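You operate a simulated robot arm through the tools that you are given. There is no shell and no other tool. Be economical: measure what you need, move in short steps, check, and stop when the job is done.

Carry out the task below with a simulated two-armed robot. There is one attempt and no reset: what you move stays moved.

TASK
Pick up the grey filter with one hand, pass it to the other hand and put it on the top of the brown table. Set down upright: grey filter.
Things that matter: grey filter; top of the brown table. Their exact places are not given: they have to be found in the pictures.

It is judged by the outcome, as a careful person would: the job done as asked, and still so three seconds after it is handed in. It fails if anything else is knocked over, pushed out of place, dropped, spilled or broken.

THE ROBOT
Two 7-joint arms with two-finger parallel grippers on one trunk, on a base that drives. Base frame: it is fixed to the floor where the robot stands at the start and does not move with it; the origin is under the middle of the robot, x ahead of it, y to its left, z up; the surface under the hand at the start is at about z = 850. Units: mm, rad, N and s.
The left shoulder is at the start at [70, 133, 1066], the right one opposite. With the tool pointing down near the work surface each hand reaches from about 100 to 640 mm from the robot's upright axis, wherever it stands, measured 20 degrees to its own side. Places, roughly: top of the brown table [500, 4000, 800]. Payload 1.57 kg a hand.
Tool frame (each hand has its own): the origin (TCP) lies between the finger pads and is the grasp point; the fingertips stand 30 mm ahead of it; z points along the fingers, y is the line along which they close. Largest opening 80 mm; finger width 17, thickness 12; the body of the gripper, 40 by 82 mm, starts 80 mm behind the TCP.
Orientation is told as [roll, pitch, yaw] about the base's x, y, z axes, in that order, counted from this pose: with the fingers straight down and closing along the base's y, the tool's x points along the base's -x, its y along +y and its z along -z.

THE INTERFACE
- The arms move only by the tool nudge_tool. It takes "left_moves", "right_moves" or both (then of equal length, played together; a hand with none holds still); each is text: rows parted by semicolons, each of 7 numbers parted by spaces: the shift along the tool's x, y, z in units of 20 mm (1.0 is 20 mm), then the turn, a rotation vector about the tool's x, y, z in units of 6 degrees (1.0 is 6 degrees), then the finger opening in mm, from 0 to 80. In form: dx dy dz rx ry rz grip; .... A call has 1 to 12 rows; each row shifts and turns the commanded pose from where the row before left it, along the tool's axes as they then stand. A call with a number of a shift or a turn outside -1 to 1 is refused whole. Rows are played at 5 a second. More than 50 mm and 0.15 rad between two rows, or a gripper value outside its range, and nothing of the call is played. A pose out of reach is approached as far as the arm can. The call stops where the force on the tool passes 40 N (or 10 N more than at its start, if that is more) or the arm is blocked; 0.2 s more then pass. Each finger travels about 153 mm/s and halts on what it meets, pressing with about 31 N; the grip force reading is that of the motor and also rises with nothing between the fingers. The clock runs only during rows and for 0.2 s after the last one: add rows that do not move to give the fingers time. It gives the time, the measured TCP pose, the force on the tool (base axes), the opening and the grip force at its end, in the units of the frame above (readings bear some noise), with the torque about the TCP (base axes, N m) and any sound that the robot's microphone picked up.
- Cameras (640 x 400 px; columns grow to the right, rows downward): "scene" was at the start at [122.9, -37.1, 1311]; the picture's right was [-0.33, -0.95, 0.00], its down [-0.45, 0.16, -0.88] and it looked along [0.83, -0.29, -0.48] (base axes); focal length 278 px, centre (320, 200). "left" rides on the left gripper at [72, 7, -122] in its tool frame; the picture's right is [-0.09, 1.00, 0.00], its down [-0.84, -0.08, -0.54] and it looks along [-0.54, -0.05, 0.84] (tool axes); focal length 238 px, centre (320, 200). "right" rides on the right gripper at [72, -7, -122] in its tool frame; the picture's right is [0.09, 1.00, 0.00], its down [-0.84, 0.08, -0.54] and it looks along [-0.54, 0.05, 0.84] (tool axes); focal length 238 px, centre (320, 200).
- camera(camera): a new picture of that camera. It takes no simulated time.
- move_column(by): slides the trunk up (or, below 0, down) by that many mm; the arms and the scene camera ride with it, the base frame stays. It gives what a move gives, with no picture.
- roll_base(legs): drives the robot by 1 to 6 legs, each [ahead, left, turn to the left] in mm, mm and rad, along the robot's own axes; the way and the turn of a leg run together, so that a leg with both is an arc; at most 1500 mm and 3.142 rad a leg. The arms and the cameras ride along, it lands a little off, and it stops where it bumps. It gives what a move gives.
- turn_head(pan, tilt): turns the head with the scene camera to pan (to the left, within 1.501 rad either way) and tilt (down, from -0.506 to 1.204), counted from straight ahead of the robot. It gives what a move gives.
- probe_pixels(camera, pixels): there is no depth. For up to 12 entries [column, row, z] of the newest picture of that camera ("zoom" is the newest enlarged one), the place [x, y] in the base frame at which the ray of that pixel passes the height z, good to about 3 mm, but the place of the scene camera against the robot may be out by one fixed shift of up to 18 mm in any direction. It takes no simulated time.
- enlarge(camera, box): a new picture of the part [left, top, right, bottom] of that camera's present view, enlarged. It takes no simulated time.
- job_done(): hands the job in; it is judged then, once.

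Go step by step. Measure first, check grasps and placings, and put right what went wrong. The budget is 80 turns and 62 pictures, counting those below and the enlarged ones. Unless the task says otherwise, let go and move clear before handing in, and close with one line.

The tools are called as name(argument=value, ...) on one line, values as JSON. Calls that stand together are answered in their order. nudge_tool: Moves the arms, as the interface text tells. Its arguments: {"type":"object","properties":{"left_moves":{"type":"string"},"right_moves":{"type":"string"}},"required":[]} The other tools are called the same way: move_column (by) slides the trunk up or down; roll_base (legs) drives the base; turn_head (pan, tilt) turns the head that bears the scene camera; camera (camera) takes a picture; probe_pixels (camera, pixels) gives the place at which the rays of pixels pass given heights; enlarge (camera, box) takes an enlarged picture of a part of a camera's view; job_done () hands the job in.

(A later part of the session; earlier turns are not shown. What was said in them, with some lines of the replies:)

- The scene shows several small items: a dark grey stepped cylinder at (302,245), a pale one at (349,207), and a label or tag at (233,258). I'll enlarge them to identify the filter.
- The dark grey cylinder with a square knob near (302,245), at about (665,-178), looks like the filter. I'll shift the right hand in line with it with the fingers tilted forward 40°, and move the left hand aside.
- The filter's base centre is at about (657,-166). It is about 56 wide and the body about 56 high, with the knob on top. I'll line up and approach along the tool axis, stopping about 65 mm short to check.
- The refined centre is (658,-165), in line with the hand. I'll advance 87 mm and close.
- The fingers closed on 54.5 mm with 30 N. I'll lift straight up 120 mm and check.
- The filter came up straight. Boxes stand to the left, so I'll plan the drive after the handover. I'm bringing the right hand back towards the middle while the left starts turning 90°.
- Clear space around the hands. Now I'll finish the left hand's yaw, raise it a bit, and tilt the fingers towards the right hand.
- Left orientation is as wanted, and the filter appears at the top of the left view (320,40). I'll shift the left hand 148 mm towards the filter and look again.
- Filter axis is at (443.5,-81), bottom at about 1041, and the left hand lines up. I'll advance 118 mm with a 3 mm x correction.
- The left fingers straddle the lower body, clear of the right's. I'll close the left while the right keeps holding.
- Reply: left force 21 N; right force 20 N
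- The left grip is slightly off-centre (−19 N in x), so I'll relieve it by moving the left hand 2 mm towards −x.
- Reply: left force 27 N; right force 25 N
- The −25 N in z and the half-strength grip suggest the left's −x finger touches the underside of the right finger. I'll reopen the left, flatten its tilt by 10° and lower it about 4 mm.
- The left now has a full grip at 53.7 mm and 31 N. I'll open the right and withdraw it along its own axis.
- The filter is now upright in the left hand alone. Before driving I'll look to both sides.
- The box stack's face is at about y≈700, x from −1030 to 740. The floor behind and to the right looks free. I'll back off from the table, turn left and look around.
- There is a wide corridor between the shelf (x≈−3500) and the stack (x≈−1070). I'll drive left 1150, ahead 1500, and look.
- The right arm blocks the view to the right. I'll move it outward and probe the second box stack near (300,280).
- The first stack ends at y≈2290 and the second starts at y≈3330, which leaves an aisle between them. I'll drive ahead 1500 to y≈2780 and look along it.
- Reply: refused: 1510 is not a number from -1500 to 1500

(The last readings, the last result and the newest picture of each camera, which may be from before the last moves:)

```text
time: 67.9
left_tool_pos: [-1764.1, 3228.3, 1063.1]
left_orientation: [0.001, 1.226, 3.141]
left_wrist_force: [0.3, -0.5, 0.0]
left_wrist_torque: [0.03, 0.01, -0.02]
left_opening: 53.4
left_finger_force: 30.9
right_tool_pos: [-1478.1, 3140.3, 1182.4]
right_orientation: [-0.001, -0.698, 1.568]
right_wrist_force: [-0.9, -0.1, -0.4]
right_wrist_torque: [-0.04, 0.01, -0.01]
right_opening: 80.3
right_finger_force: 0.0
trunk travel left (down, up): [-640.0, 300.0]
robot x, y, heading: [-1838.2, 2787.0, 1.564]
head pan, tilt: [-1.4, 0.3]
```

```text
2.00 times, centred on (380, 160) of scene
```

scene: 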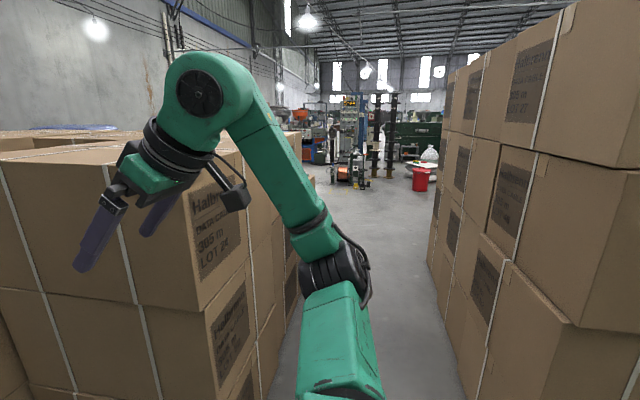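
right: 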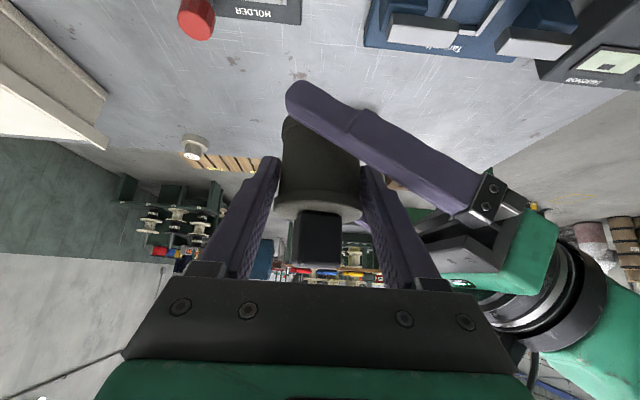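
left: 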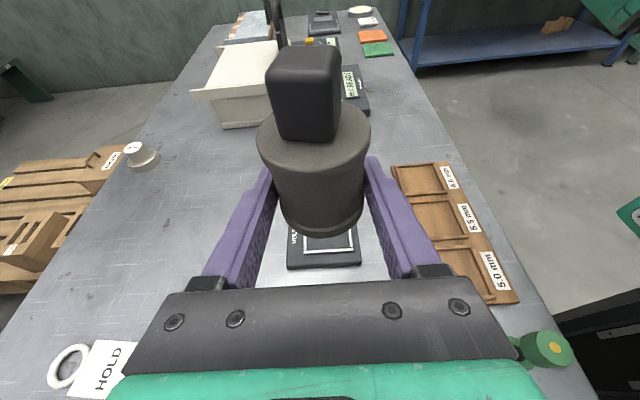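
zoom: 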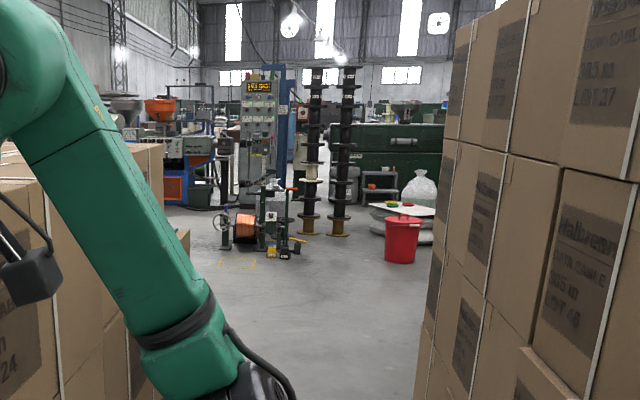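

The aisle is about 1000 wide (y 2290–3340). I'll raise the trunk to look over the second stack towards the table.

move_column(by=300)

turn_head(pan=-0.95, tilt=0.3)

camera(camera="scene")

```text
time: 70.9
left_tool_pos: [-1764.1, 3228.9, 1362.7]
left_orientation: [0.002, 1.224, 3.139]
left_wrist_force: [-0.8, -0.1, -1.4]
left_wrist_torque: [0.02, 0.03, 0.03]
left_opening: 53.6
left_finger_force: 31.2
right_tool_pos: [-1477.6, 3141.1, 1482.4]
right_orientation: [-0.002, -0.696, 1.569]
right_wrist_force: [-0.1, 0.2, -0.1]
right_wrist_torque: [0.03, 0.0, 0.0]
right_opening: 79.9
right_finger_force: 0.1
trunk travel left (down, up): [-940.0, 0.0]
robot x, y, heading: [-1843.2, 2788.1, 1.567]
head pan, tilt: [-1.4, 0.3]
```

```text
time: 71.8
left_tool_pos: [-1766.1, 3228.7, 1363.0]
left_orientation: [0.003, 1.225, 3.139]
left_wrist_force: [0.0, -0.2, -1.5]
left_wrist_torque: [-0.01, 0.04, -0.03]
left_opening: 53.8
left_finger_force: 30.8
right_tool_pos: [-1477.1, 3141.3, 1482.6]
right_orientation: [0.001, -0.697, 1.567]
right_wrist_force: [0.4, 0.1, -0.6]
right_wrist_torque: [0.01, 0.02, 0.02]
right_opening: 79.8
right_finger_force: 0.1
trunk travel left (down, up): [-940.0, 0.0]
robot x, y, heading: [-1844.4, 2787.7, 1.57]
head pan, tilt: [-0.949, 0.3]
```

```text
26 pictures are left
```

scene: 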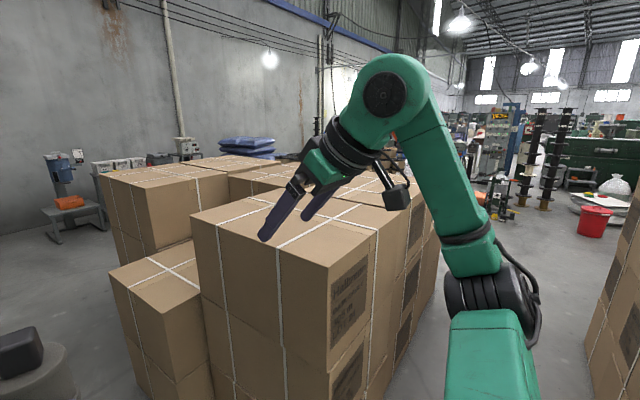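

The table is hidden by the arm. I'll tuck the right hand in, turn to face the aisle (+x), centre on y≈2815 and look.

nudge_tool(right_moves="0 1 0 0 0 0 80;0 1 0 0 0 0 80;0 1 0 0 0 0 80;0 1 0 0 0 0 80;0 1 0 0 0 0 80;0 1 0 0 0 0 80;0 1 0 0 0 0 80;0 1 0 0 0 0 80;0 1 0 0 0 0 80;0 0.5 0 0 0 0 80;0 0 0 0 0 0 80")

roll_base(legs=[[0, 0, -1.571]])

turn_head(pan=0.45, tilt=0.3)

camera(camera="scene")

```text
time: 74.2
left_tool_pos: [-1764.6, 3228.6, 1362.6]
left_orientation: [0.003, 1.226, 3.14]
left_wrist_force: [-0.2, -0.1, -1.0]
left_wrist_torque: [-0.01, 0.02, -0.02]
left_opening: 53.7
left_finger_force: 31.3
right_tool_pos: [-1666.1, 3142.1, 1482.8]
right_orientation: [0.0, -0.696, 1.567]
right_wrist_force: [0.5, -0.3, 0.0]
right_wrist_torque: [-0.01, -0.01, 0.01]
right_opening: 79.9
right_finger_force: 0.0
trunk travel left (down, up): [-940.0, 0.0]
robot x, y, heading: [-1838.3, 2787.8, 1.565]
head pan, tilt: [-0.949, 0.3]
```

```text
time: 78.4
left_tool_pos: [-1399.0, 2709.3, 1363.9]
left_orientation: [0.002, 1.224, 1.56]
left_wrist_force: [0.4, 0.1, -1.2]
left_wrist_torque: [0.02, -0.01, 0.0]
left_opening: 53.4
left_finger_force: 31.4
right_tool_pos: [-1486.9, 2611.9, 1482.8]
right_orientation: [0.0, -0.696, -0.015]
right_wrist_force: [0.0, 0.2, -0.1]
right_wrist_torque: [0.01, 0.0, 0.02]
right_opening: 79.8
right_finger_force: 0.2
trunk travel left (down, up): [-940.0, 0.0]
robot x, y, heading: [-1839.9, 2788.0, -0.015]
head pan, tilt: [-0.949, 0.3]
```

```text
time: 80.0
left_tool_pos: [-1399.1, 2708.8, 1362.5]
left_orientation: [0.002, 1.226, 1.561]
left_wrist_force: [0.2, -0.1, -2.0]
left_wrist_torque: [0.02, 0.04, -0.06]
left_opening: 53.6
left_finger_force: 30.9
right_tool_pos: [-1487.8, 2611.3, 1482.0]
right_orientation: [0.0, -0.698, -0.015]
right_wrist_force: [-1.1, 0.4, -0.9]
right_wrist_torque: [0.01, -0.02, 0.01]
right_opening: 79.8
right_finger_force: 0.1
trunk travel left (down, up): [-940.0, 0.0]
robot x, y, heading: [-1835.1, 2785.7, -0.012]
head pan, tilt: [0.45, 0.3]
```

```text
25 pictures are left
```

scene: 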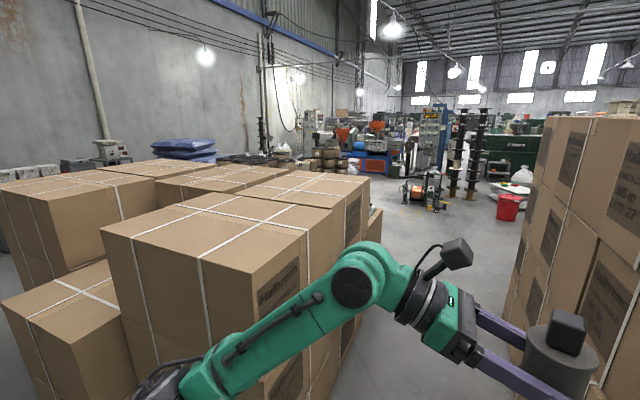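

Something green shows just past the second stack at (375,222), probably the table. I'll drive up the aisle.

roll_base(legs=[[0, 28, 0.012], [1400, 0, 0]])

turn_head(pan=0.6, tilt=0.4)

camera(camera="scene")

```text
time: 87.4
left_tool_pos: [15.9, 2725.1, 1362.8]
left_orientation: [-0.001, 1.225, 1.559]
left_wrist_force: [-0.3, -0.1, -1.1]
left_wrist_torque: [0.02, -0.03, 0.0]
left_opening: 53.5
left_finger_force: 30.7
right_tool_pos: [-72.6, 2628.8, 1482.1]
right_orientation: [-0.001, -0.697, -0.014]
right_wrist_force: [0.5, 0.3, 0.4]
right_wrist_torque: [0.01, 0.02, 0.02]
right_opening: 79.9
right_finger_force: 0.1
trunk travel left (down, up): [-940.0, 0.0]
robot x, y, heading: [-420.0, 2803.7, -0.013]
head pan, tilt: [0.45, 0.3]
```

```text
time: 88.1
left_tool_pos: [16.8, 2725.6, 1363.4]
left_orientation: [0.002, 1.224, 1.558]
left_wrist_force: [-0.4, -0.2, -2.0]
left_wrist_torque: [-0.01, 0.0, 0.01]
left_opening: 53.5
left_finger_force: 30.6
right_tool_pos: [-70.8, 2628.7, 1483.8]
right_orientation: [-0.001, -0.697, -0.011]
right_wrist_force: [0.1, 0.7, 0.2]
right_wrist_torque: [-0.02, 0.0, 0.01]
right_opening: 79.9
right_finger_force: 0.1
trunk travel left (down, up): [-940.0, 0.0]
robot x, y, heading: [-423.4, 2804.1, -0.014]
head pan, tilt: [0.6, 0.4]
```

```text
24 pictures are left
```

scene: 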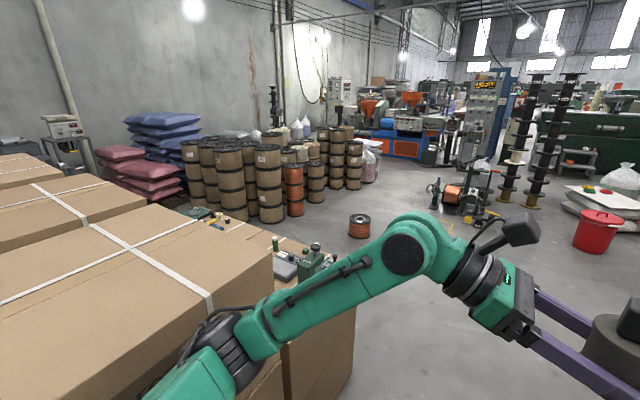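

A wooden table top with items shows at (270,250), just past the stack. I'll go on another 700 mm.

roll_base(legs=[[0, 15, 0.014], [750, 0, 0]])

turn_head(pan=1.3, tilt=0.5)

camera(camera="scene")

```text
time: 92.5
left_tool_pos: [749.2, 2737.3, 1363.0]
left_orientation: [-0.002, 1.226, 1.555]
left_wrist_force: [0.7, 0.7, -0.4]
left_wrist_torque: [0.0, 0.02, 0.03]
left_opening: 53.7
left_finger_force: 31.5
right_tool_pos: [660.6, 2639.3, 1481.8]
right_orientation: [-0.002, -0.698, -0.013]
right_wrist_force: [-0.8, 1.0, 0.0]
right_wrist_torque: [0.0, -0.01, -0.02]
right_opening: 80.0
right_finger_force: 0.1
trunk travel left (down, up): [-940.0, 0.0]
robot x, y, heading: [314.1, 2818.0, -0.013]
head pan, tilt: [0.6, 0.4]
```

```text
time: 93.6
left_tool_pos: [750.6, 2737.1, 1362.8]
left_orientation: [0.001, 1.227, 1.561]
left_wrist_force: [0.8, -0.3, -1.7]
left_wrist_torque: [0.02, -0.03, -0.03]
left_opening: 53.3
left_finger_force: 30.9
right_tool_pos: [662.3, 2639.9, 1480.9]
right_orientation: [0.0, -0.697, -0.014]
right_wrist_force: [-0.2, -0.8, 0.4]
right_wrist_torque: [0.02, 0.03, 0.01]
right_opening: 79.8
right_finger_force: 0.1
trunk travel left (down, up): [-940.0, 0.0]
robot x, y, heading: [314.0, 2814.7, -0.02]
head pan, tilt: [1.3, 0.499]
```

```text
23 pictures are left
```

scene: 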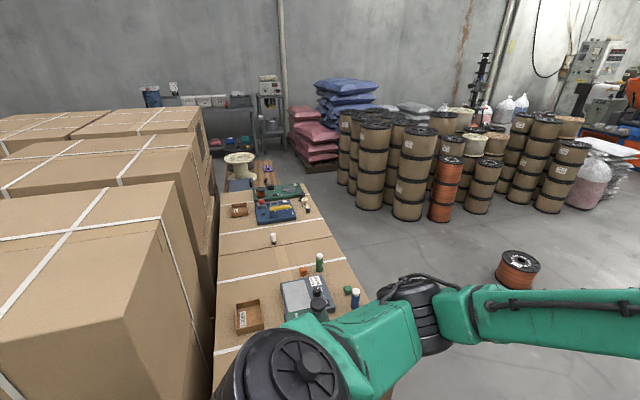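

The brown table top runs beside the stack, with items on it. I'll probe its outline at z=800 and enlarge.

probe_pixels(camera="scene", pixels=[[318, 190, 800], [368, 300, 800], [222, 260, 800], [217, 350, 800], [275, 240, 800], [320, 270, 800], [304, 275, 800], [252, 330, 800], [349, 292, 800], [245, 212, 800], [335, 238, 800]])

enlarge(camera="scene", box=[180, 150, 400, 350])

```text
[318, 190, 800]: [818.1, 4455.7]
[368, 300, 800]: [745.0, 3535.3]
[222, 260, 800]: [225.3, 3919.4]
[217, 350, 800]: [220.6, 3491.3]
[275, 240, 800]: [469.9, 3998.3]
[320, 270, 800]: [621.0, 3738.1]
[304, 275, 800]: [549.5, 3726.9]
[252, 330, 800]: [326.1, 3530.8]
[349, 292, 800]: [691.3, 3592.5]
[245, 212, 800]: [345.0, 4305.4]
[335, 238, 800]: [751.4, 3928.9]
```

```text
2.00 times, centred on (290, 250) of scene
```

zoom: 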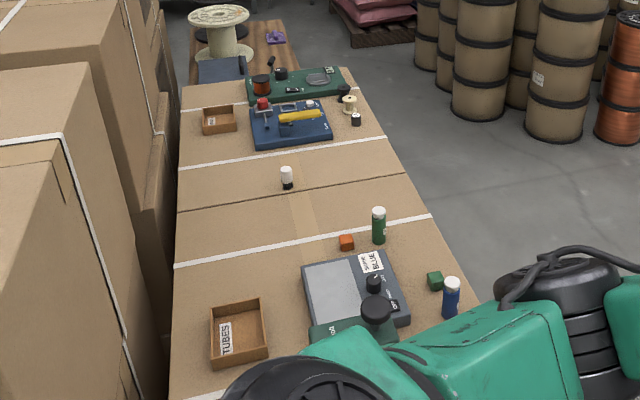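

The cardboard-brown top at about (225–750, 3400–4500) matches the hint (500,4000). There's free space around (650,3950). I'll probe the floor obstacles east of the table.

probe_pixels(camera="scene", pixels=[[517, 288, 0], [438, 221, 0], [480, 215, 0], [495, 275, 0], [372, 209, 0], [550, 212, 0]])

roll_base(legs=[[850, 20, 0.015]])

turn_head(pan=1.5, tilt=0.6)

camera(camera="scene")

```text
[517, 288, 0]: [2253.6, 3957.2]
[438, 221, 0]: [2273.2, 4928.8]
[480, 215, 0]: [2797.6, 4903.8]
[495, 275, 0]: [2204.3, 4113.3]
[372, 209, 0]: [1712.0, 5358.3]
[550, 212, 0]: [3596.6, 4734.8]
```

```text
time: 98.0
left_tool_pos: [1593.1, 2770.4, 1363.6]
left_orientation: [-0.003, 1.226, 1.583]
left_wrist_force: [-0.1, 0.4, -0.5]
left_wrist_torque: [0.0, -0.03, 0.04]
left_opening: 53.4
left_finger_force: 31.0
right_tool_pos: [1507.9, 2669.6, 1484.2]
right_orientation: [0.001, -0.699, 0.016]
right_wrist_force: [0.1, 1.0, 0.9]
right_wrist_torque: [-0.01, -0.03, 0.02]
right_opening: 80.0
right_finger_force: 0.1
trunk travel left (down, up): [-940.0, 0.0]
robot x, y, heading: [1154.2, 2834.7, 0.011]
head pan, tilt: [1.3, 0.499]
```

```text
time: 98.8
left_tool_pos: [1594.2, 2769.9, 1363.3]
left_orientation: [-0.002, 1.225, 1.586]
left_wrist_force: [0.3, -0.7, -1.6]
left_wrist_torque: [0.05, -0.02, 0.03]
left_opening: 53.3
left_finger_force: 31.2
right_tool_pos: [1508.7, 2669.0, 1484.1]
right_orientation: [-0.002, -0.698, 0.016]
right_wrist_force: [-0.6, -0.2, 0.7]
right_wrist_torque: [-0.01, 0.0, 0.0]
right_opening: 79.9
right_finger_force: 0.2
trunk travel left (down, up): [-940.0, 0.0]
robot x, y, heading: [1150.1, 2834.1, 0.014]
head pan, tilt: [1.499, 0.6]
```

```text
21 pictures are left
```

scene: 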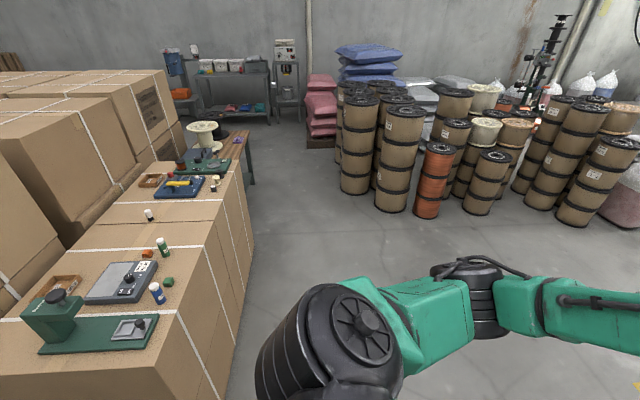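

enlarge(camera="scene", box=[80, 100, 280, 260])

probe_pixels(camera="scene", pixels=[[253, 242, 0], [252, 184, 0], [238, 165, 800], [238, 165, 900], [243, 133, 800], [172, 325, 800], [172, 325, 900], [235, 345, 0], [150, 217, 800], [150, 217, 900], [215, 205, 800], [215, 205, 900]])

```text
2.50 times, centred on (180, 180) of scene
```

zoom: 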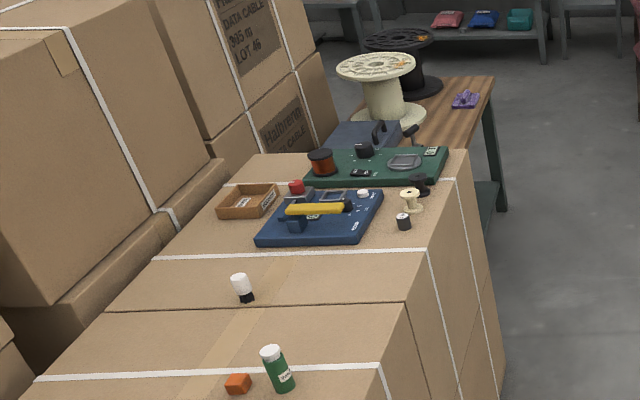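

```text
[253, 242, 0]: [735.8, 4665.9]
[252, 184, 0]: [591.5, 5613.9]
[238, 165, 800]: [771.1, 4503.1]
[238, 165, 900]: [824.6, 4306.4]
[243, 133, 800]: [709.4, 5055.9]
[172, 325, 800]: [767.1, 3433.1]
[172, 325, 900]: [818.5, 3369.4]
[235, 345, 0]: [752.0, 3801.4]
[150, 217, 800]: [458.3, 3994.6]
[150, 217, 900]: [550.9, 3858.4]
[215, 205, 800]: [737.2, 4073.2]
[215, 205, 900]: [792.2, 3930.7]
```

The block's top edge is at x≈760, z≈800, and centred near (500,4000), which matches the given table place. The free patch at about (650,4030) is clear of items. First I'll yaw the left hand 45° so that it will come in from the table's open edge, and lift the right hand.

nudge_tool(left_moves="0 0 0 0.94 0 -0.342 30;0 0 0 0.94 0 -0.342 30;0 0 0 0.94 0 -0.342 30;0 0 0 0.94 0 -0.342 30;0 0 0 0.94 0 -0.342 30;0 0 0 0.94 0 -0.342 30;0 0 0 0.94 0 -0.342 30;0 0 0 0.47 0 -0.171 30;0 0 0 0 0 0 30", right_moves="0 -1 0 0 0 0 80;0 -1 0 0 0 0 80;0 -1 0 0 0 0 80;0 -1 0 0 0 0 80;0 -1 0 0 0 0 80;0 -1 0 0 0 0 80;-0.6 0 -0.7 0 0 0 80;-0.6 0 -0.7 0 0 0 80;0 0 0 0 0 0 80")

turn_head(pan=0.3, tilt=0.6)

camera(camera="scene")

```text
time: 100.8
left_tool_pos: [1582.5, 2753.2, 1361.3]
left_orientation: [-0.023, 1.212, 1.728]
left_wrist_force: [0.2, 0.3, -1.4]
left_wrist_torque: [0.04, 0.0, 0.0]
left_opening: 53.7
left_finger_force: 30.9
left hand out of reach, approached as far as the arm can: row 2, 3, 4, 5, 6, 7, 8
right_tool_pos: [1512.5, 2548.8, 1518.2]
right_orientation: [0.0, -0.699, 0.013]
right_wrist_force: [-0.5, 0.5, 0.0]
right_wrist_torque: [-0.03, -0.04, 0.01]
right_opening: 80.2
right_finger_force: 0.0
trunk travel left (down, up): [-940.0, 0.0]
robot x, y, heading: [1152.5, 2834.5, 0.012]
head pan, tilt: [1.499, 0.6]
```

```text
time: 102.2
left_tool_pos: [1582.3, 2753.8, 1361.7]
left_orientation: [-0.02, 1.211, 1.73]
left_wrist_force: [0.0, -0.5, -2.3]
left_wrist_torque: [0.01, 0.0, 0.01]
left_opening: 53.3
left_finger_force: 31.2
right_tool_pos: [1512.8, 2548.6, 1518.1]
right_orientation: [0.002, -0.696, 0.013]
right_wrist_force: [1.0, 0.1, -0.1]
right_wrist_torque: [0.03, 0.01, 0.01]
right_opening: 80.0
right_finger_force: 0.0
trunk travel left (down, up): [-940.0, 0.0]
robot x, y, heading: [1151.1, 2836.6, 0.013]
head pan, tilt: [0.3, 0.6]
```

```text
19 pictures are left
```

scene: 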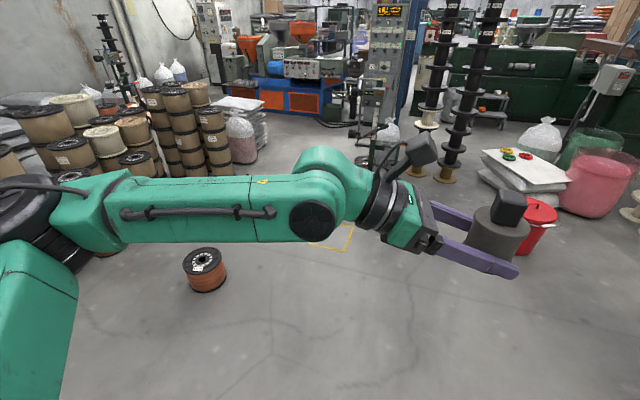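

That yaw is out of the wrist's reach, so I'll undo it and angle the robot's heading instead. I'm also extending the hand forward 60 mm.

nudge_tool(left_moves="0 0 0 -0.94 0 0.342 30;0 0 0 -0.94 0 0.342 30;0 0 0 -0.94 0 0.342 30;0 0 0 -0.94 0 0.342 30;0 0 0 -0.94 0 0.342 30;0 0 0 -0.94 0 0.342 30;0 0 0 -0.94 0 0.342 30;0 0 0 -0.47 0 0.171 30;0 -1 0 0 0 0 30;0 -1 0 0 0 0 30;0 -1 0 0 0 0 30;0 0 0 0 0 0 30")

```text
time: 104.8
left_tool_pos: [1636.8, 2728.7, 1361.9]
left_orientation: [-0.003, 1.212, 1.0]
left_wrist_force: [0.3, 0.1, -2.1]
left_wrist_torque: [0.04, 0.02, 0.0]
left_opening: 53.4
left_finger_force: 31.0
right_tool_pos: [1512.8, 2549.5, 1516.9]
right_orientation: [-0.001, -0.697, 0.014]
right_wrist_force: [-1.1, -0.3, 0.0]
right_wrist_torque: [0.03, 0.01, 0.01]
right_opening: 79.7
right_finger_force: 0.0
trunk travel left (down, up): [-940.0, 0.0]
robot x, y, heading: [1152.0, 2837.7, 0.012]
head pan, tilt: [0.3, 0.6]
```

nudge_tool(left_moves="0 0 0 0.94 0 -0.342 30;0 0 0 0.94 0 -0.342 30;0 0 0 0.94 0 -0.342 30;0 0 0 0.94 0 -0.342 30;0 0 0 0.94 0 -0.342 30;0 0 0 0.42 0.12 -0.154 30;0 0 0 0 0 0 30")

camera(camera="left")

```text
time: 106.4
left_tool_pos: [1638.6, 2728.6, 1362.4]
left_orientation: [-0.012, 1.228, 1.564]
left_wrist_force: [-0.6, -0.4, -1.2]
left_wrist_torque: [0.04, 0.01, -0.05]
left_opening: 53.5
left_finger_force: 31.3
right_tool_pos: [1513.8, 2548.5, 1517.8]
right_orientation: [-0.001, -0.698, 0.014]
right_wrist_force: [-0.1, -0.8, 0.4]
right_wrist_torque: [0.03, 0.0, 0.01]
right_opening: 80.1
right_finger_force: 0.0
trunk travel left (down, up): [-940.0, 0.0]
robot x, y, heading: [1155.9, 2839.9, 0.02]
head pan, tilt: [0.3, 0.6]
```

```text
18 pictures are left
```

left: 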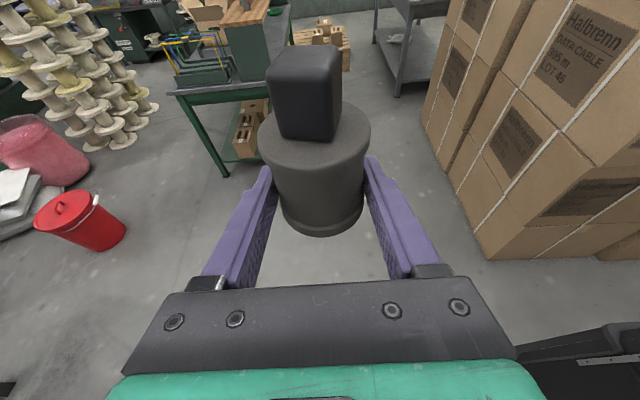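

The filter is level and secure. I'll drive clear of the table edge, go north, and turn to face west-south-west with the hand still high.

roll_base(legs=[[170, 0, -0.02], [0, 1280, 0], [0, 0, -2.705]])

turn_head(pan=-0.2, tilt=0.8)

camera(camera="scene")

```text
time: 120.3
left_tool_pos: [861.2, 4065.5, 1362.0]
left_orientation: [-0.014, 1.227, -1.289]
left_wrist_force: [0.7, 0.2, -1.3]
left_wrist_torque: [-0.06, 0.0, 0.04]
left_opening: 53.4
left_finger_force: 30.5
right_tool_pos: [928.8, 4273.3, 1518.9]
right_orientation: [-0.002, -0.697, -2.836]
right_wrist_force: [0.3, 0.3, -1.0]
right_wrist_torque: [-0.01, 0.02, 0.01]
right_opening: 80.0
right_finger_force: 0.0
trunk travel left (down, up): [-940.0, 0.0]
robot x, y, heading: [1357.3, 4100.1, -2.833]
head pan, tilt: [0.3, 0.6]
```

```text
time: 121.3
left_tool_pos: [862.0, 4066.6, 1361.7]
left_orientation: [-0.014, 1.228, -1.289]
left_wrist_force: [-0.3, 0.4, -2.0]
left_wrist_torque: [-0.04, -0.01, 0.04]
left_opening: 53.5
left_finger_force: 31.3
right_tool_pos: [930.3, 4273.0, 1519.3]
right_orientation: [0.0, -0.697, -2.835]
right_wrist_force: [0.7, 0.2, 0.6]
right_wrist_torque: [0.0, 0.03, 0.0]
right_opening: 80.1
right_finger_force: 0.1
trunk travel left (down, up): [-940.0, 0.0]
robot x, y, heading: [1355.1, 4102.0, -2.842]
head pan, tilt: [-0.201, 0.799]
```

```text
17 pictures are left
```

scene: 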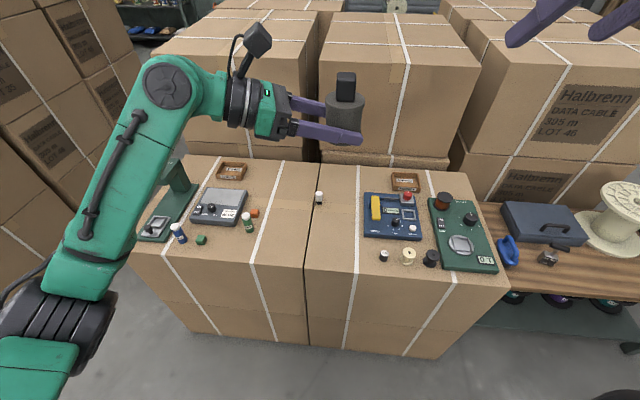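

Clear view now: the free patch lies between the seam (col 308) and the strap (col 352), below the white bottle at (319,198). I'll probe these points.

probe_pixels(camera="scene", pixels=[[329, 240, 800], [307, 245, 800], [352, 245, 800], [308, 270, 800], [319, 203, 800], [248, 230, 800], [364, 235, 800], [384, 258, 800], [345, 275, 800], [500, 270, 800], [560, 295, 600], [480, 200, 600]])

enlarge(camera="scene", box=[220, 150, 440, 290])

```text
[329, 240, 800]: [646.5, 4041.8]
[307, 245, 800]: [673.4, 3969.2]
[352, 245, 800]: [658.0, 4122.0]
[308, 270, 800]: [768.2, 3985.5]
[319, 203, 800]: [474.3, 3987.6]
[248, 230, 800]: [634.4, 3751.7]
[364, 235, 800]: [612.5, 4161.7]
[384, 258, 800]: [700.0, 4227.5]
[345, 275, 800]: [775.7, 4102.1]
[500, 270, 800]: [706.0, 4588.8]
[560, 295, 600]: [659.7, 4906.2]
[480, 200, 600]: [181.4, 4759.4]
```

```text
2.86 times, centred on (330, 220) of scene
```

zoom: 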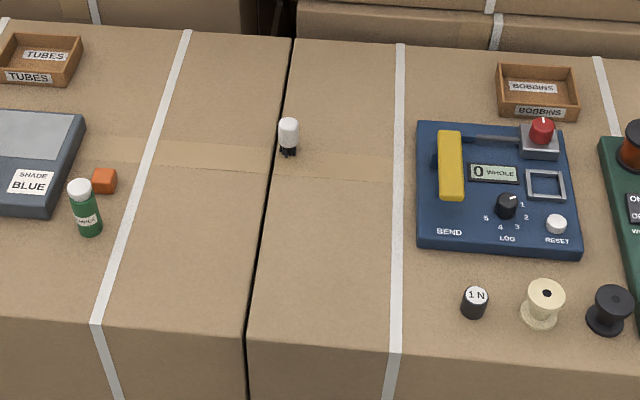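

The table spot for the filter is (655,4045). I'll turn 0.137 left and drive in to bring the filter above it.

roll_base(legs=[[0, 0, 0.137], [178, -118, 0]])

camera(camera="left")

```text
time: 123.5
left_tool_pos: [666.9, 4029.4, 1364.9]
left_orientation: [-0.026, 1.229, -1.168]
left_wrist_force: [0.9, 0.4, -1.2]
left_wrist_torque: [-0.02, -0.01, -0.02]
left_opening: 53.6
left_finger_force: 31.0
right_tool_pos: [707.0, 4244.7, 1519.2]
right_orientation: [-0.003, -0.699, -2.699]
right_wrist_force: [-0.2, -0.4, -0.7]
right_wrist_torque: [-0.01, 0.0, -0.02]
right_opening: 80.0
right_finger_force: 0.1
trunk travel left (down, up): [-940.0, 0.0]
robot x, y, heading: [1148.7, 4129.5, -2.7]
head pan, tilt: [-0.201, 0.799]
```

```text
15 pictures are left
```

left: 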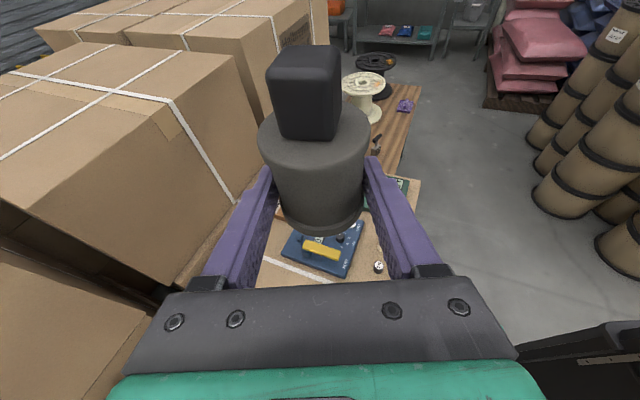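

The filter is above (664,4037), as wanted. I'll lower the trunk 300 first and then check.

move_column(by=-320)

camera(camera="scene")

```text
time: 126.7
left_tool_pos: [660.0, 4029.1, 1042.2]
left_orientation: [-0.013, 1.228, -1.157]
left_wrist_force: [0.4, 0.7, -1.0]
left_wrist_torque: [-0.02, -0.04, 0.02]
left_opening: 53.5
left_finger_force: 30.6
right_tool_pos: [701.5, 4244.6, 1199.5]
right_orientation: [0.0, -0.697, -2.703]
right_wrist_force: [0.2, -0.2, -0.4]
right_wrist_torque: [-0.02, -0.04, -0.02]
right_opening: 80.1
right_finger_force: 0.1
trunk travel left (down, up): [-620.0, 320.0]
robot x, y, heading: [1150.0, 4131.2, -2.7]
head pan, tilt: [-0.201, 0.799]
```

```text
14 pictures are left
```

scene: 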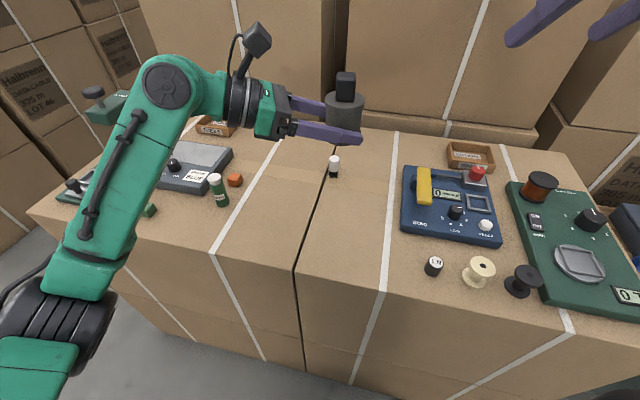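

probe_pixels(camera="scene", pixels=[[165, 85, 1100], [165, 85, 1150], [240, 105, 1100], [100, 210, 1100], [100, 210, 1050], [60, 310, 1050], [60, 310, 1100], [218, 205, 800], [347, 112, 1050], [150, 212, 800]])

```text
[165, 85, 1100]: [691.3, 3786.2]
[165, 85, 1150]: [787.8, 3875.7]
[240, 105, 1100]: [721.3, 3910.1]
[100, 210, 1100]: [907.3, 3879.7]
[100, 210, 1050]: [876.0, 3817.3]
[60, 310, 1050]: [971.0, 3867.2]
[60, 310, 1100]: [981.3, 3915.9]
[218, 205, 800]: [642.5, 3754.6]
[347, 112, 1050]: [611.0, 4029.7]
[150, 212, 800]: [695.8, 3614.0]
```

Nothing lies beneath the arm's path when it is lowered: the wrist is 130 mm to the side of the green bottle and the elbow is outside the table edge. I'll lower the trunk 180 more and look closely.

move_column(by=-180)

camera(camera="scene")

camera(camera="left")

```text
time: 128.7
left_tool_pos: [660.5, 4029.7, 862.7]
left_orientation: [-0.011, 1.227, -1.158]
left_wrist_force: [1.6, 0.3, -2.7]
left_wrist_torque: [0.0, -0.01, -0.04]
left_opening: 53.5
left_finger_force: 30.9
right_tool_pos: [701.9, 4245.9, 1018.3]
right_orientation: [0.0, -0.699, -2.702]
right_wrist_force: [-0.1, 1.3, -0.7]
right_wrist_torque: [0.0, 0.0, 0.01]
right_opening: 80.0
right_finger_force: 0.1
trunk travel left (down, up): [-440.0, 500.0]
robot x, y, heading: [1149.5, 4133.2, -2.704]
head pan, tilt: [-0.201, 0.799]
```

```text
13 pictures are left
```

scene: 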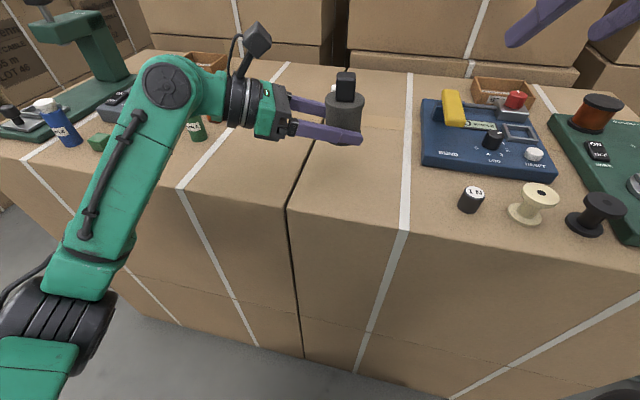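

```text
12 pictures are left
```

left: 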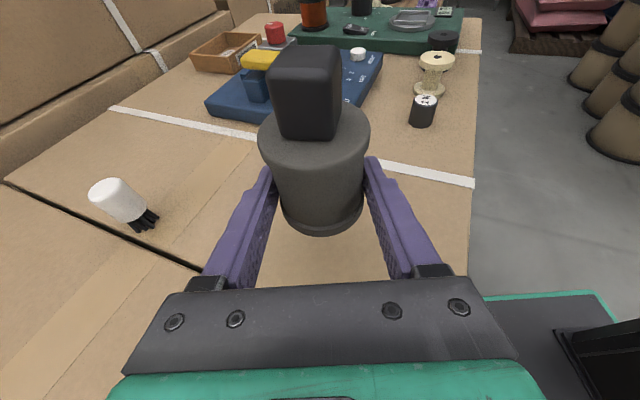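

The space under the filter is clear. I'll lower 32 mm with the arm in small steps and watch the force.

nudge_tool(left_moves="-0.235 0 0.085 0 0 0 30;-0.235 0 0.085 0 0 0 30;-0.235 0 0.085 0 0 0 30;-0.235 0 0.085 0 0 0 30;-0.235 0 0.085 0 0 0 30;-0.235 0 0.085 0 0 0 30;-0.1 0 0.034 0 0 0 30;0 0 0 0 0 0 30")

```text
time: 130.5
left_tool_pos: [660.7, 4028.8, 828.6]
left_orientation: [-0.012, 1.227, -1.157]
left_wrist_force: [-1.0, -0.5, -1.7]
left_wrist_torque: [-0.02, -0.03, 0.05]
left_opening: 53.5
left_finger_force: 30.6
right_tool_pos: [701.5, 4245.4, 1019.0]
right_orientation: [0.0, -0.698, -2.701]
right_wrist_force: [-0.7, 0.2, 0.2]
right_wrist_torque: [-0.01, -0.02, 0.02]
right_opening: 80.0
right_finger_force: 0.1
trunk travel left (down, up): [-440.0, 500.0]
robot x, y, heading: [1148.6, 4132.9, -2.704]
head pan, tilt: [-0.201, 0.799]
```

No contact yet at TCP z 828.6. I'll continue in 2 mm steps.

nudge_tool(left_moves="-0.094 0 0.034 0 0 0 30;-0.094 0 0.034 0 0 0 30;-0.047 0 0.017 0 0 0 30;0 0 0 0 0 0 30")

enlarge(camera="scene", box=[270, 60, 430, 180])

```text
time: 131.5
left_tool_pos: [661.2, 4030.4, 825.3]
left_orientation: [-0.014, 1.227, -1.159]
left_wrist_force: [-0.7, -0.1, -2.1]
left_wrist_torque: [0.02, 0.0, 0.02]
left_opening: 53.4
left_finger_force: 31.3
right_tool_pos: [701.0, 4244.5, 1018.0]
right_orientation: [0.001, -0.697, -2.7]
right_wrist_force: [-0.7, 0.1, -0.1]
right_wrist_torque: [0.01, -0.01, 0.01]
right_opening: 80.3
right_finger_force: 0.0
trunk travel left (down, up): [-440.0, 500.0]
robot x, y, heading: [1147.5, 4129.9, -2.703]
head pan, tilt: [-0.201, 0.799]
```

```text
3.33 times, centred on (350, 120) of scene
```

zoom: 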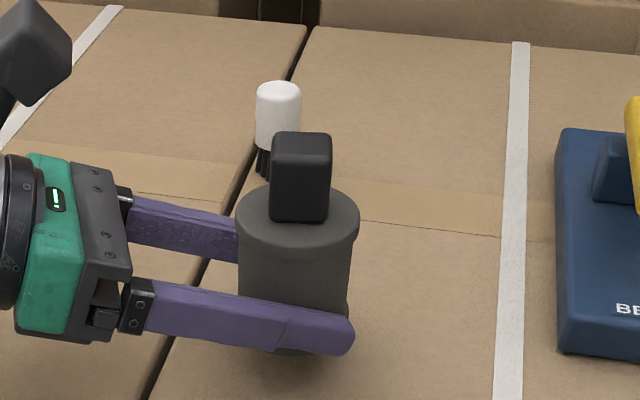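

nudge_tool(left_moves="-0.047 0 0.017 0 0 0 30;-0.047 0 0.017 0 0 0 30;-0.047 0 0.017 0 0 0 30;0 0 0 0 0 0 30")

```text
time: 132.5
left_tool_pos: [660.9, 4029.1, 821.7]
left_orientation: [-0.014, 1.226, -1.158]
left_wrist_force: [1.0, -0.2, -2.4]
left_wrist_torque: [0.03, -0.01, 0.0]
left_opening: 53.2
left_finger_force: 31.6
right_tool_pos: [702.4, 4244.5, 1018.0]
right_orientation: [0.0, -0.697, -2.702]
right_wrist_force: [0.1, 0.4, -1.7]
right_wrist_torque: [-0.02, 0.03, 0.0]
right_opening: 80.2
right_finger_force: 0.0
trunk travel left (down, up): [-440.0, 500.0]
robot x, y, heading: [1147.7, 4131.5, -2.701]
head pan, tilt: [-0.201, 0.799]
```

nudge_tool(left_moves="-0.047 0 0.017 0 0 0 30;-0.047 0 0.017 0 0 0 30;-0.047 0 0.017 0 0 0 30;0 0 0 0 0 0 30")

enlarge(camera="left", box=[240, 130, 400, 250])

```text
time: 133.5
left_tool_pos: [661.1, 4030.2, 819.4]
left_orientation: [-0.014, 1.227, -1.159]
left_wrist_force: [-0.6, -0.7, -2.0]
left_wrist_torque: [-0.03, -0.01, 0.03]
left_opening: 53.5
left_finger_force: 30.8
right_tool_pos: [702.1, 4245.4, 1018.5]
right_orientation: [0.0, -0.696, -2.701]
right_wrist_force: [0.1, -0.3, -0.1]
right_wrist_torque: [0.01, -0.01, -0.01]
right_opening: 79.9
right_finger_force: 0.0
trunk travel left (down, up): [-440.0, 500.0]
robot x, y, heading: [1148.1, 4130.6, -2.704]
head pan, tilt: [-0.201, 0.799]
```

```text
3.33 times, centred on (320, 190) of left
```

zoom: 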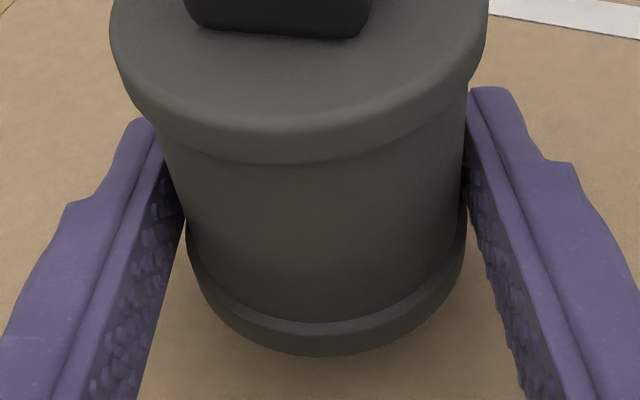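

nudge_tool(left_moves="-0.047 0 0.017 0 0 0 30;-0.047 0 0.017 0 0 0 30;-0.047 0 0.017 0 0 0 30;0 0 0 0 0 0 30")

```text
time: 134.5
left_tool_pos: [661.2, 4029.1, 816.0]
left_orientation: [-0.014, 1.228, -1.156]
left_wrist_force: [-0.8, 0.0, -0.9]
left_wrist_torque: [0.0, 0.01, 0.01]
left_opening: 53.6
left_finger_force: 30.8
right_tool_pos: [701.6, 4245.2, 1019.3]
right_orientation: [0.0, -0.697, -2.703]
right_wrist_force: [0.2, -0.2, -0.5]
right_wrist_torque: [-0.01, 0.01, 0.01]
right_opening: 80.2
right_finger_force: 0.1
trunk travel left (down, up): [-440.0, 500.0]
robot x, y, heading: [1146.6, 4132.7, -2.705]
head pan, tilt: [-0.201, 0.799]
```

nudge_tool(left_moves="-0.047 0 0.017 0 0 0 30;-0.047 0 0.017 0 0 0 30;0 0 0 0 0 0 30")

enlarge(camera="scene", box=[290, 60, 410, 160])

```text
time: 135.3
left_tool_pos: [660.4, 4029.8, 814.8]
left_orientation: [-0.013, 1.227, -1.156]
left_wrist_force: [-0.2, -0.2, -1.7]
left_wrist_torque: [0.0, 0.01, 0.0]
left_opening: 53.5
left_finger_force: 31.0
right_tool_pos: [701.2, 4244.5, 1018.0]
right_orientation: [0.0, -0.696, -2.703]
right_wrist_force: [-0.1, 0.1, 0.0]
right_wrist_torque: [0.0, 0.0, 0.01]
right_opening: 80.0
right_finger_force: 0.1
trunk travel left (down, up): [-440.0, 500.0]
robot x, y, heading: [1150.5, 4128.9, -2.706]
head pan, tilt: [-0.201, 0.799]
```

```text
4.00 times, centred on (350, 110) of scene
```

zoom: 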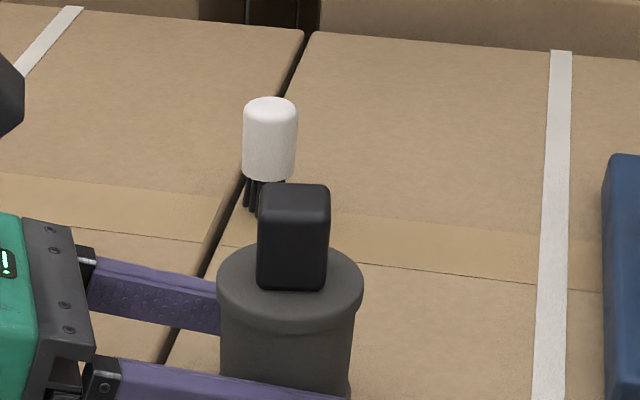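

nudge_tool(left_moves="-0.047 0 0.017 0 0 0 30;-0.047 0 0.017 0 0 0 30;-0.047 0 0.017 0 0 0 30;-0.047 0 0.017 0 0 0 30;-0.047 0 0.017 0 0 0 30;0 0 0 0 0 0 30")

enlarge(camera="left", box=[240, 130, 400, 250])

```text
time: 136.7
left_tool_pos: [660.8, 4029.5, 809.8]
left_orientation: [-0.014, 1.226, -1.157]
left_wrist_force: [0.7, -0.2, -2.3]
left_wrist_torque: [-0.02, 0.03, -0.03]
left_opening: 53.2
left_finger_force: 30.7
right_tool_pos: [701.7, 4244.9, 1018.4]
right_orientation: [-0.001, -0.694, -2.702]
right_wrist_force: [-0.1, 0.5, -0.1]
right_wrist_torque: [0.04, -0.02, 0.02]
right_opening: 80.1
right_finger_force: 0.0
trunk travel left (down, up): [-440.0, 500.0]
robot x, y, heading: [1146.4, 4128.4, -2.704]
head pan, tilt: [-0.201, 0.799]
```

```text
3.33 times, centred on (320, 190) of left
```

zoom: 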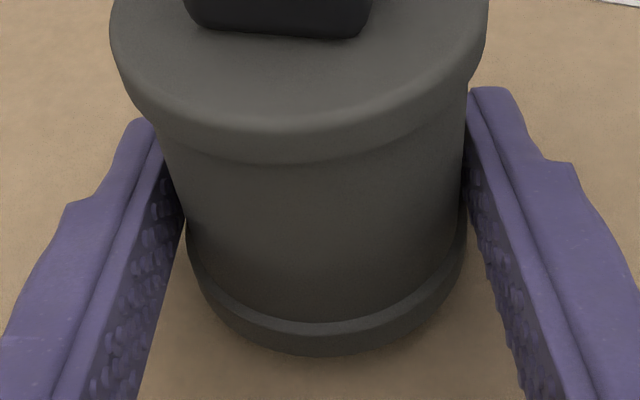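

nudge_tool(left_moves="-0.047 0 0.017 0 0 0 30;-0.047 0 0.017 0 0 0 30;-0.047 0 0.017 0 0 0 30;-0.047 0 0.017 0 0 0 30;-0.047 0 0.017 0 0 0 30;-0.047 0 0.017 0 0 0 30;0 0 0 0 0 0 30")

```text
time: 138.3
left_tool_pos: [660.4, 4028.7, 804.3]
left_orientation: [-0.013, 1.228, -1.157]
left_wrist_force: [0.3, 0.3, -1.2]
left_wrist_torque: [-0.01, -0.01, 0.0]
left_opening: 53.6
left_finger_force: 31.1
right_tool_pos: [700.6, 4245.0, 1018.2]
right_orientation: [0.001, -0.698, -2.702]
right_wrist_force: [-0.1, 0.7, 0.4]
right_wrist_torque: [-0.03, 0.0, -0.03]
right_opening: 79.8
right_finger_force: 0.1
trunk travel left (down, up): [-440.0, 500.0]
robot x, y, heading: [1147.7, 4136.1, -2.707]
head pan, tilt: [-0.201, 0.799]
```

camera(camera="scene")

```text
7 pictures are left
```

scene: 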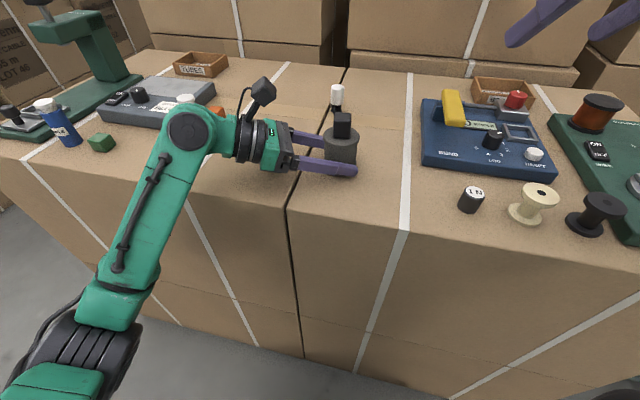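

probe_pixels(camera="scene", pixels=[[289, 208, 800], [289, 208, 770], [468, 212, 800], [468, 212, 770], [401, 232, 800], [401, 232, 770], [343, 176, 780]])

```text
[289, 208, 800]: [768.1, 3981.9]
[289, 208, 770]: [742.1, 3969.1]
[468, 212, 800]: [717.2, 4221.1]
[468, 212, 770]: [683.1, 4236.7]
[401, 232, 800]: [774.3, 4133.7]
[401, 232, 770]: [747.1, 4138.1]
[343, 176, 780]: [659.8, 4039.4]
```

nudge_tool(left_moves="-0.047 0 0.017 0 0 0 30;-0.047 0 0.017 0 0 0 30;-0.047 0 0.017 0 0 0 30;-0.047 0 0.017 0 0 0 30;-0.047 0 0.017 0 0 0 30;0 0 0 0 0 0 30")

```text
time: 139.7
left_tool_pos: [661.1, 4028.8, 801.3]
left_orientation: [-0.021, 1.228, -1.162]
left_wrist_force: [-1.9, -0.1, 8.4]
left_wrist_torque: [0.07, -0.18, 0.01]
left_opening: 53.4
left_finger_force: 30.7
right_tool_pos: [702.1, 4246.4, 1020.0]
right_orientation: [0.0, -0.699, -2.702]
right_wrist_force: [-0.4, 0.5, -0.2]
right_wrist_torque: [-0.01, 0.02, 0.01]
right_opening: 79.7
right_finger_force: 0.1
trunk travel left (down, up): [-440.0, 500.0]
robot x, y, heading: [1148.9, 4132.4, -2.706]
head pan, tilt: [-0.201, 0.799]
```

Contact: +10 N at TCP z 801 with little torque, so the filter is resting on the table. I'll ease up 1 mm and open.

nudge_tool(left_moves="0.05 0 -0.018 0 0 0 30;0 0 0 0 0 0 50;0 0 0 0 0 0 58;0 0 0 0 0 0 66;0 0 0 0 0 0 80;0 0 0 0 0 0 80;0 0 0 0 0 0 80")

enlarge(camera="scene", box=[250, 60, 430, 210])

```text
time: 141.3
left_tool_pos: [659.8, 4029.8, 800.5]
left_orientation: [-0.014, 1.227, -1.158]
left_wrist_force: [0.4, -0.5, 0.2]
left_wrist_torque: [-0.05, 0.01, 0.02]
left_opening: 79.9
left_finger_force: 0.1
right_tool_pos: [701.4, 4244.8, 1018.7]
right_orientation: [-0.001, -0.695, -2.702]
right_wrist_force: [-0.1, -0.3, -0.2]
right_wrist_torque: [-0.01, 0.01, 0.02]
right_opening: 79.8
right_finger_force: 0.1
trunk travel left (down, up): [-440.0, 500.0]
robot x, y, heading: [1148.1, 4129.6, -2.704]
head pan, tilt: [-0.201, 0.799]
```

```text
2.67 times, centred on (340, 135) of scene
```

zoom: 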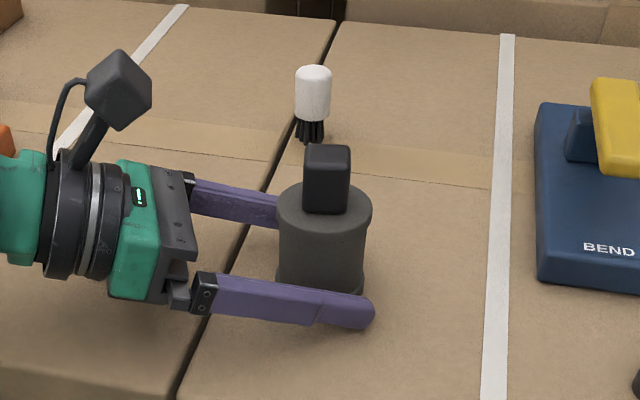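

The filter stands upright and is released. I'll withdraw the hand 70 mm along its axis, then raise the trunk.

nudge_tool(left_moves="0 0 -0.5 0 0 0 80;0 0 -1 0 0 0 80;0 0 -1 0 0 0 80;0 0 -1 0 0 0 80;0 0 0 0 0 0 80")

move_column(by=250)

camera(camera="scene")

```text
time: 142.5
left_tool_pos: [689.2, 3967.9, 823.5]
left_orientation: [-0.014, 1.226, -1.161]
left_wrist_force: [0.4, 0.0, 1.6]
left_wrist_torque: [-0.03, 0.0, 0.03]
left_opening: 80.1
left_finger_force: 0.0
right_tool_pos: [702.0, 4245.0, 1018.5]
right_orientation: [0.001, -0.696, -2.703]
right_wrist_force: [0.0, 0.4, -0.3]
right_wrist_torque: [0.01, 0.0, 0.03]
right_opening: 79.9
right_finger_force: 0.0
trunk travel left (down, up): [-440.0, 500.0]
robot x, y, heading: [1147.1, 4131.4, -2.699]
head pan, tilt: [-0.201, 0.799]
```

```text
time: 145.1
left_tool_pos: [687.3, 3969.3, 1073.8]
left_orientation: [-0.014, 1.228, -1.156]
left_wrist_force: [0.2, 0.2, 0.1]
left_wrist_torque: [-0.04, -0.01, -0.02]
left_opening: 80.0
left_finger_force: 0.0
right_tool_pos: [700.9, 4245.0, 1267.7]
right_orientation: [-0.001, -0.696, -2.701]
right_wrist_force: [-0.5, -0.5, 0.7]
right_wrist_torque: [0.03, 0.0, 0.0]
right_opening: 79.7
right_finger_force: 0.1
trunk travel left (down, up): [-690.0, 250.0]
robot x, y, heading: [1147.8, 4131.4, -2.701]
head pan, tilt: [-0.201, 0.799]
```

```text
5 pictures are left
```

scene: 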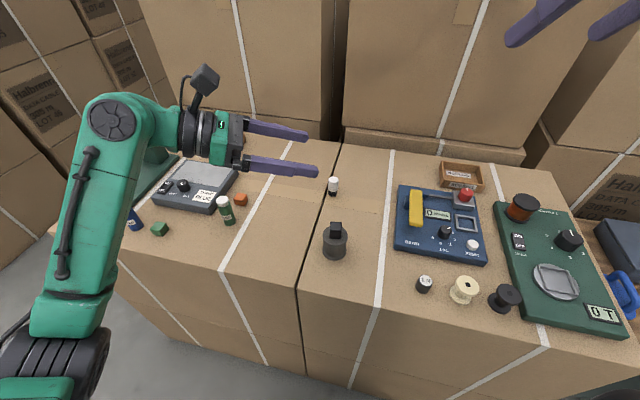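

The filter stands upright on the table at (335,240), the hands are clear, and the bottles, testers and other items are where they were. I'm handing the job in.

job_done()

```text
The job is handed in.
```

The grey filter was picked up with the right hand, passed to the left, and set upright on the brown table; both hands are clear and nothing else moved. The table was the cardboard-brown top with instruments at about (500, 4000), chosen over a lower wooden table beside it because it matched the given place.
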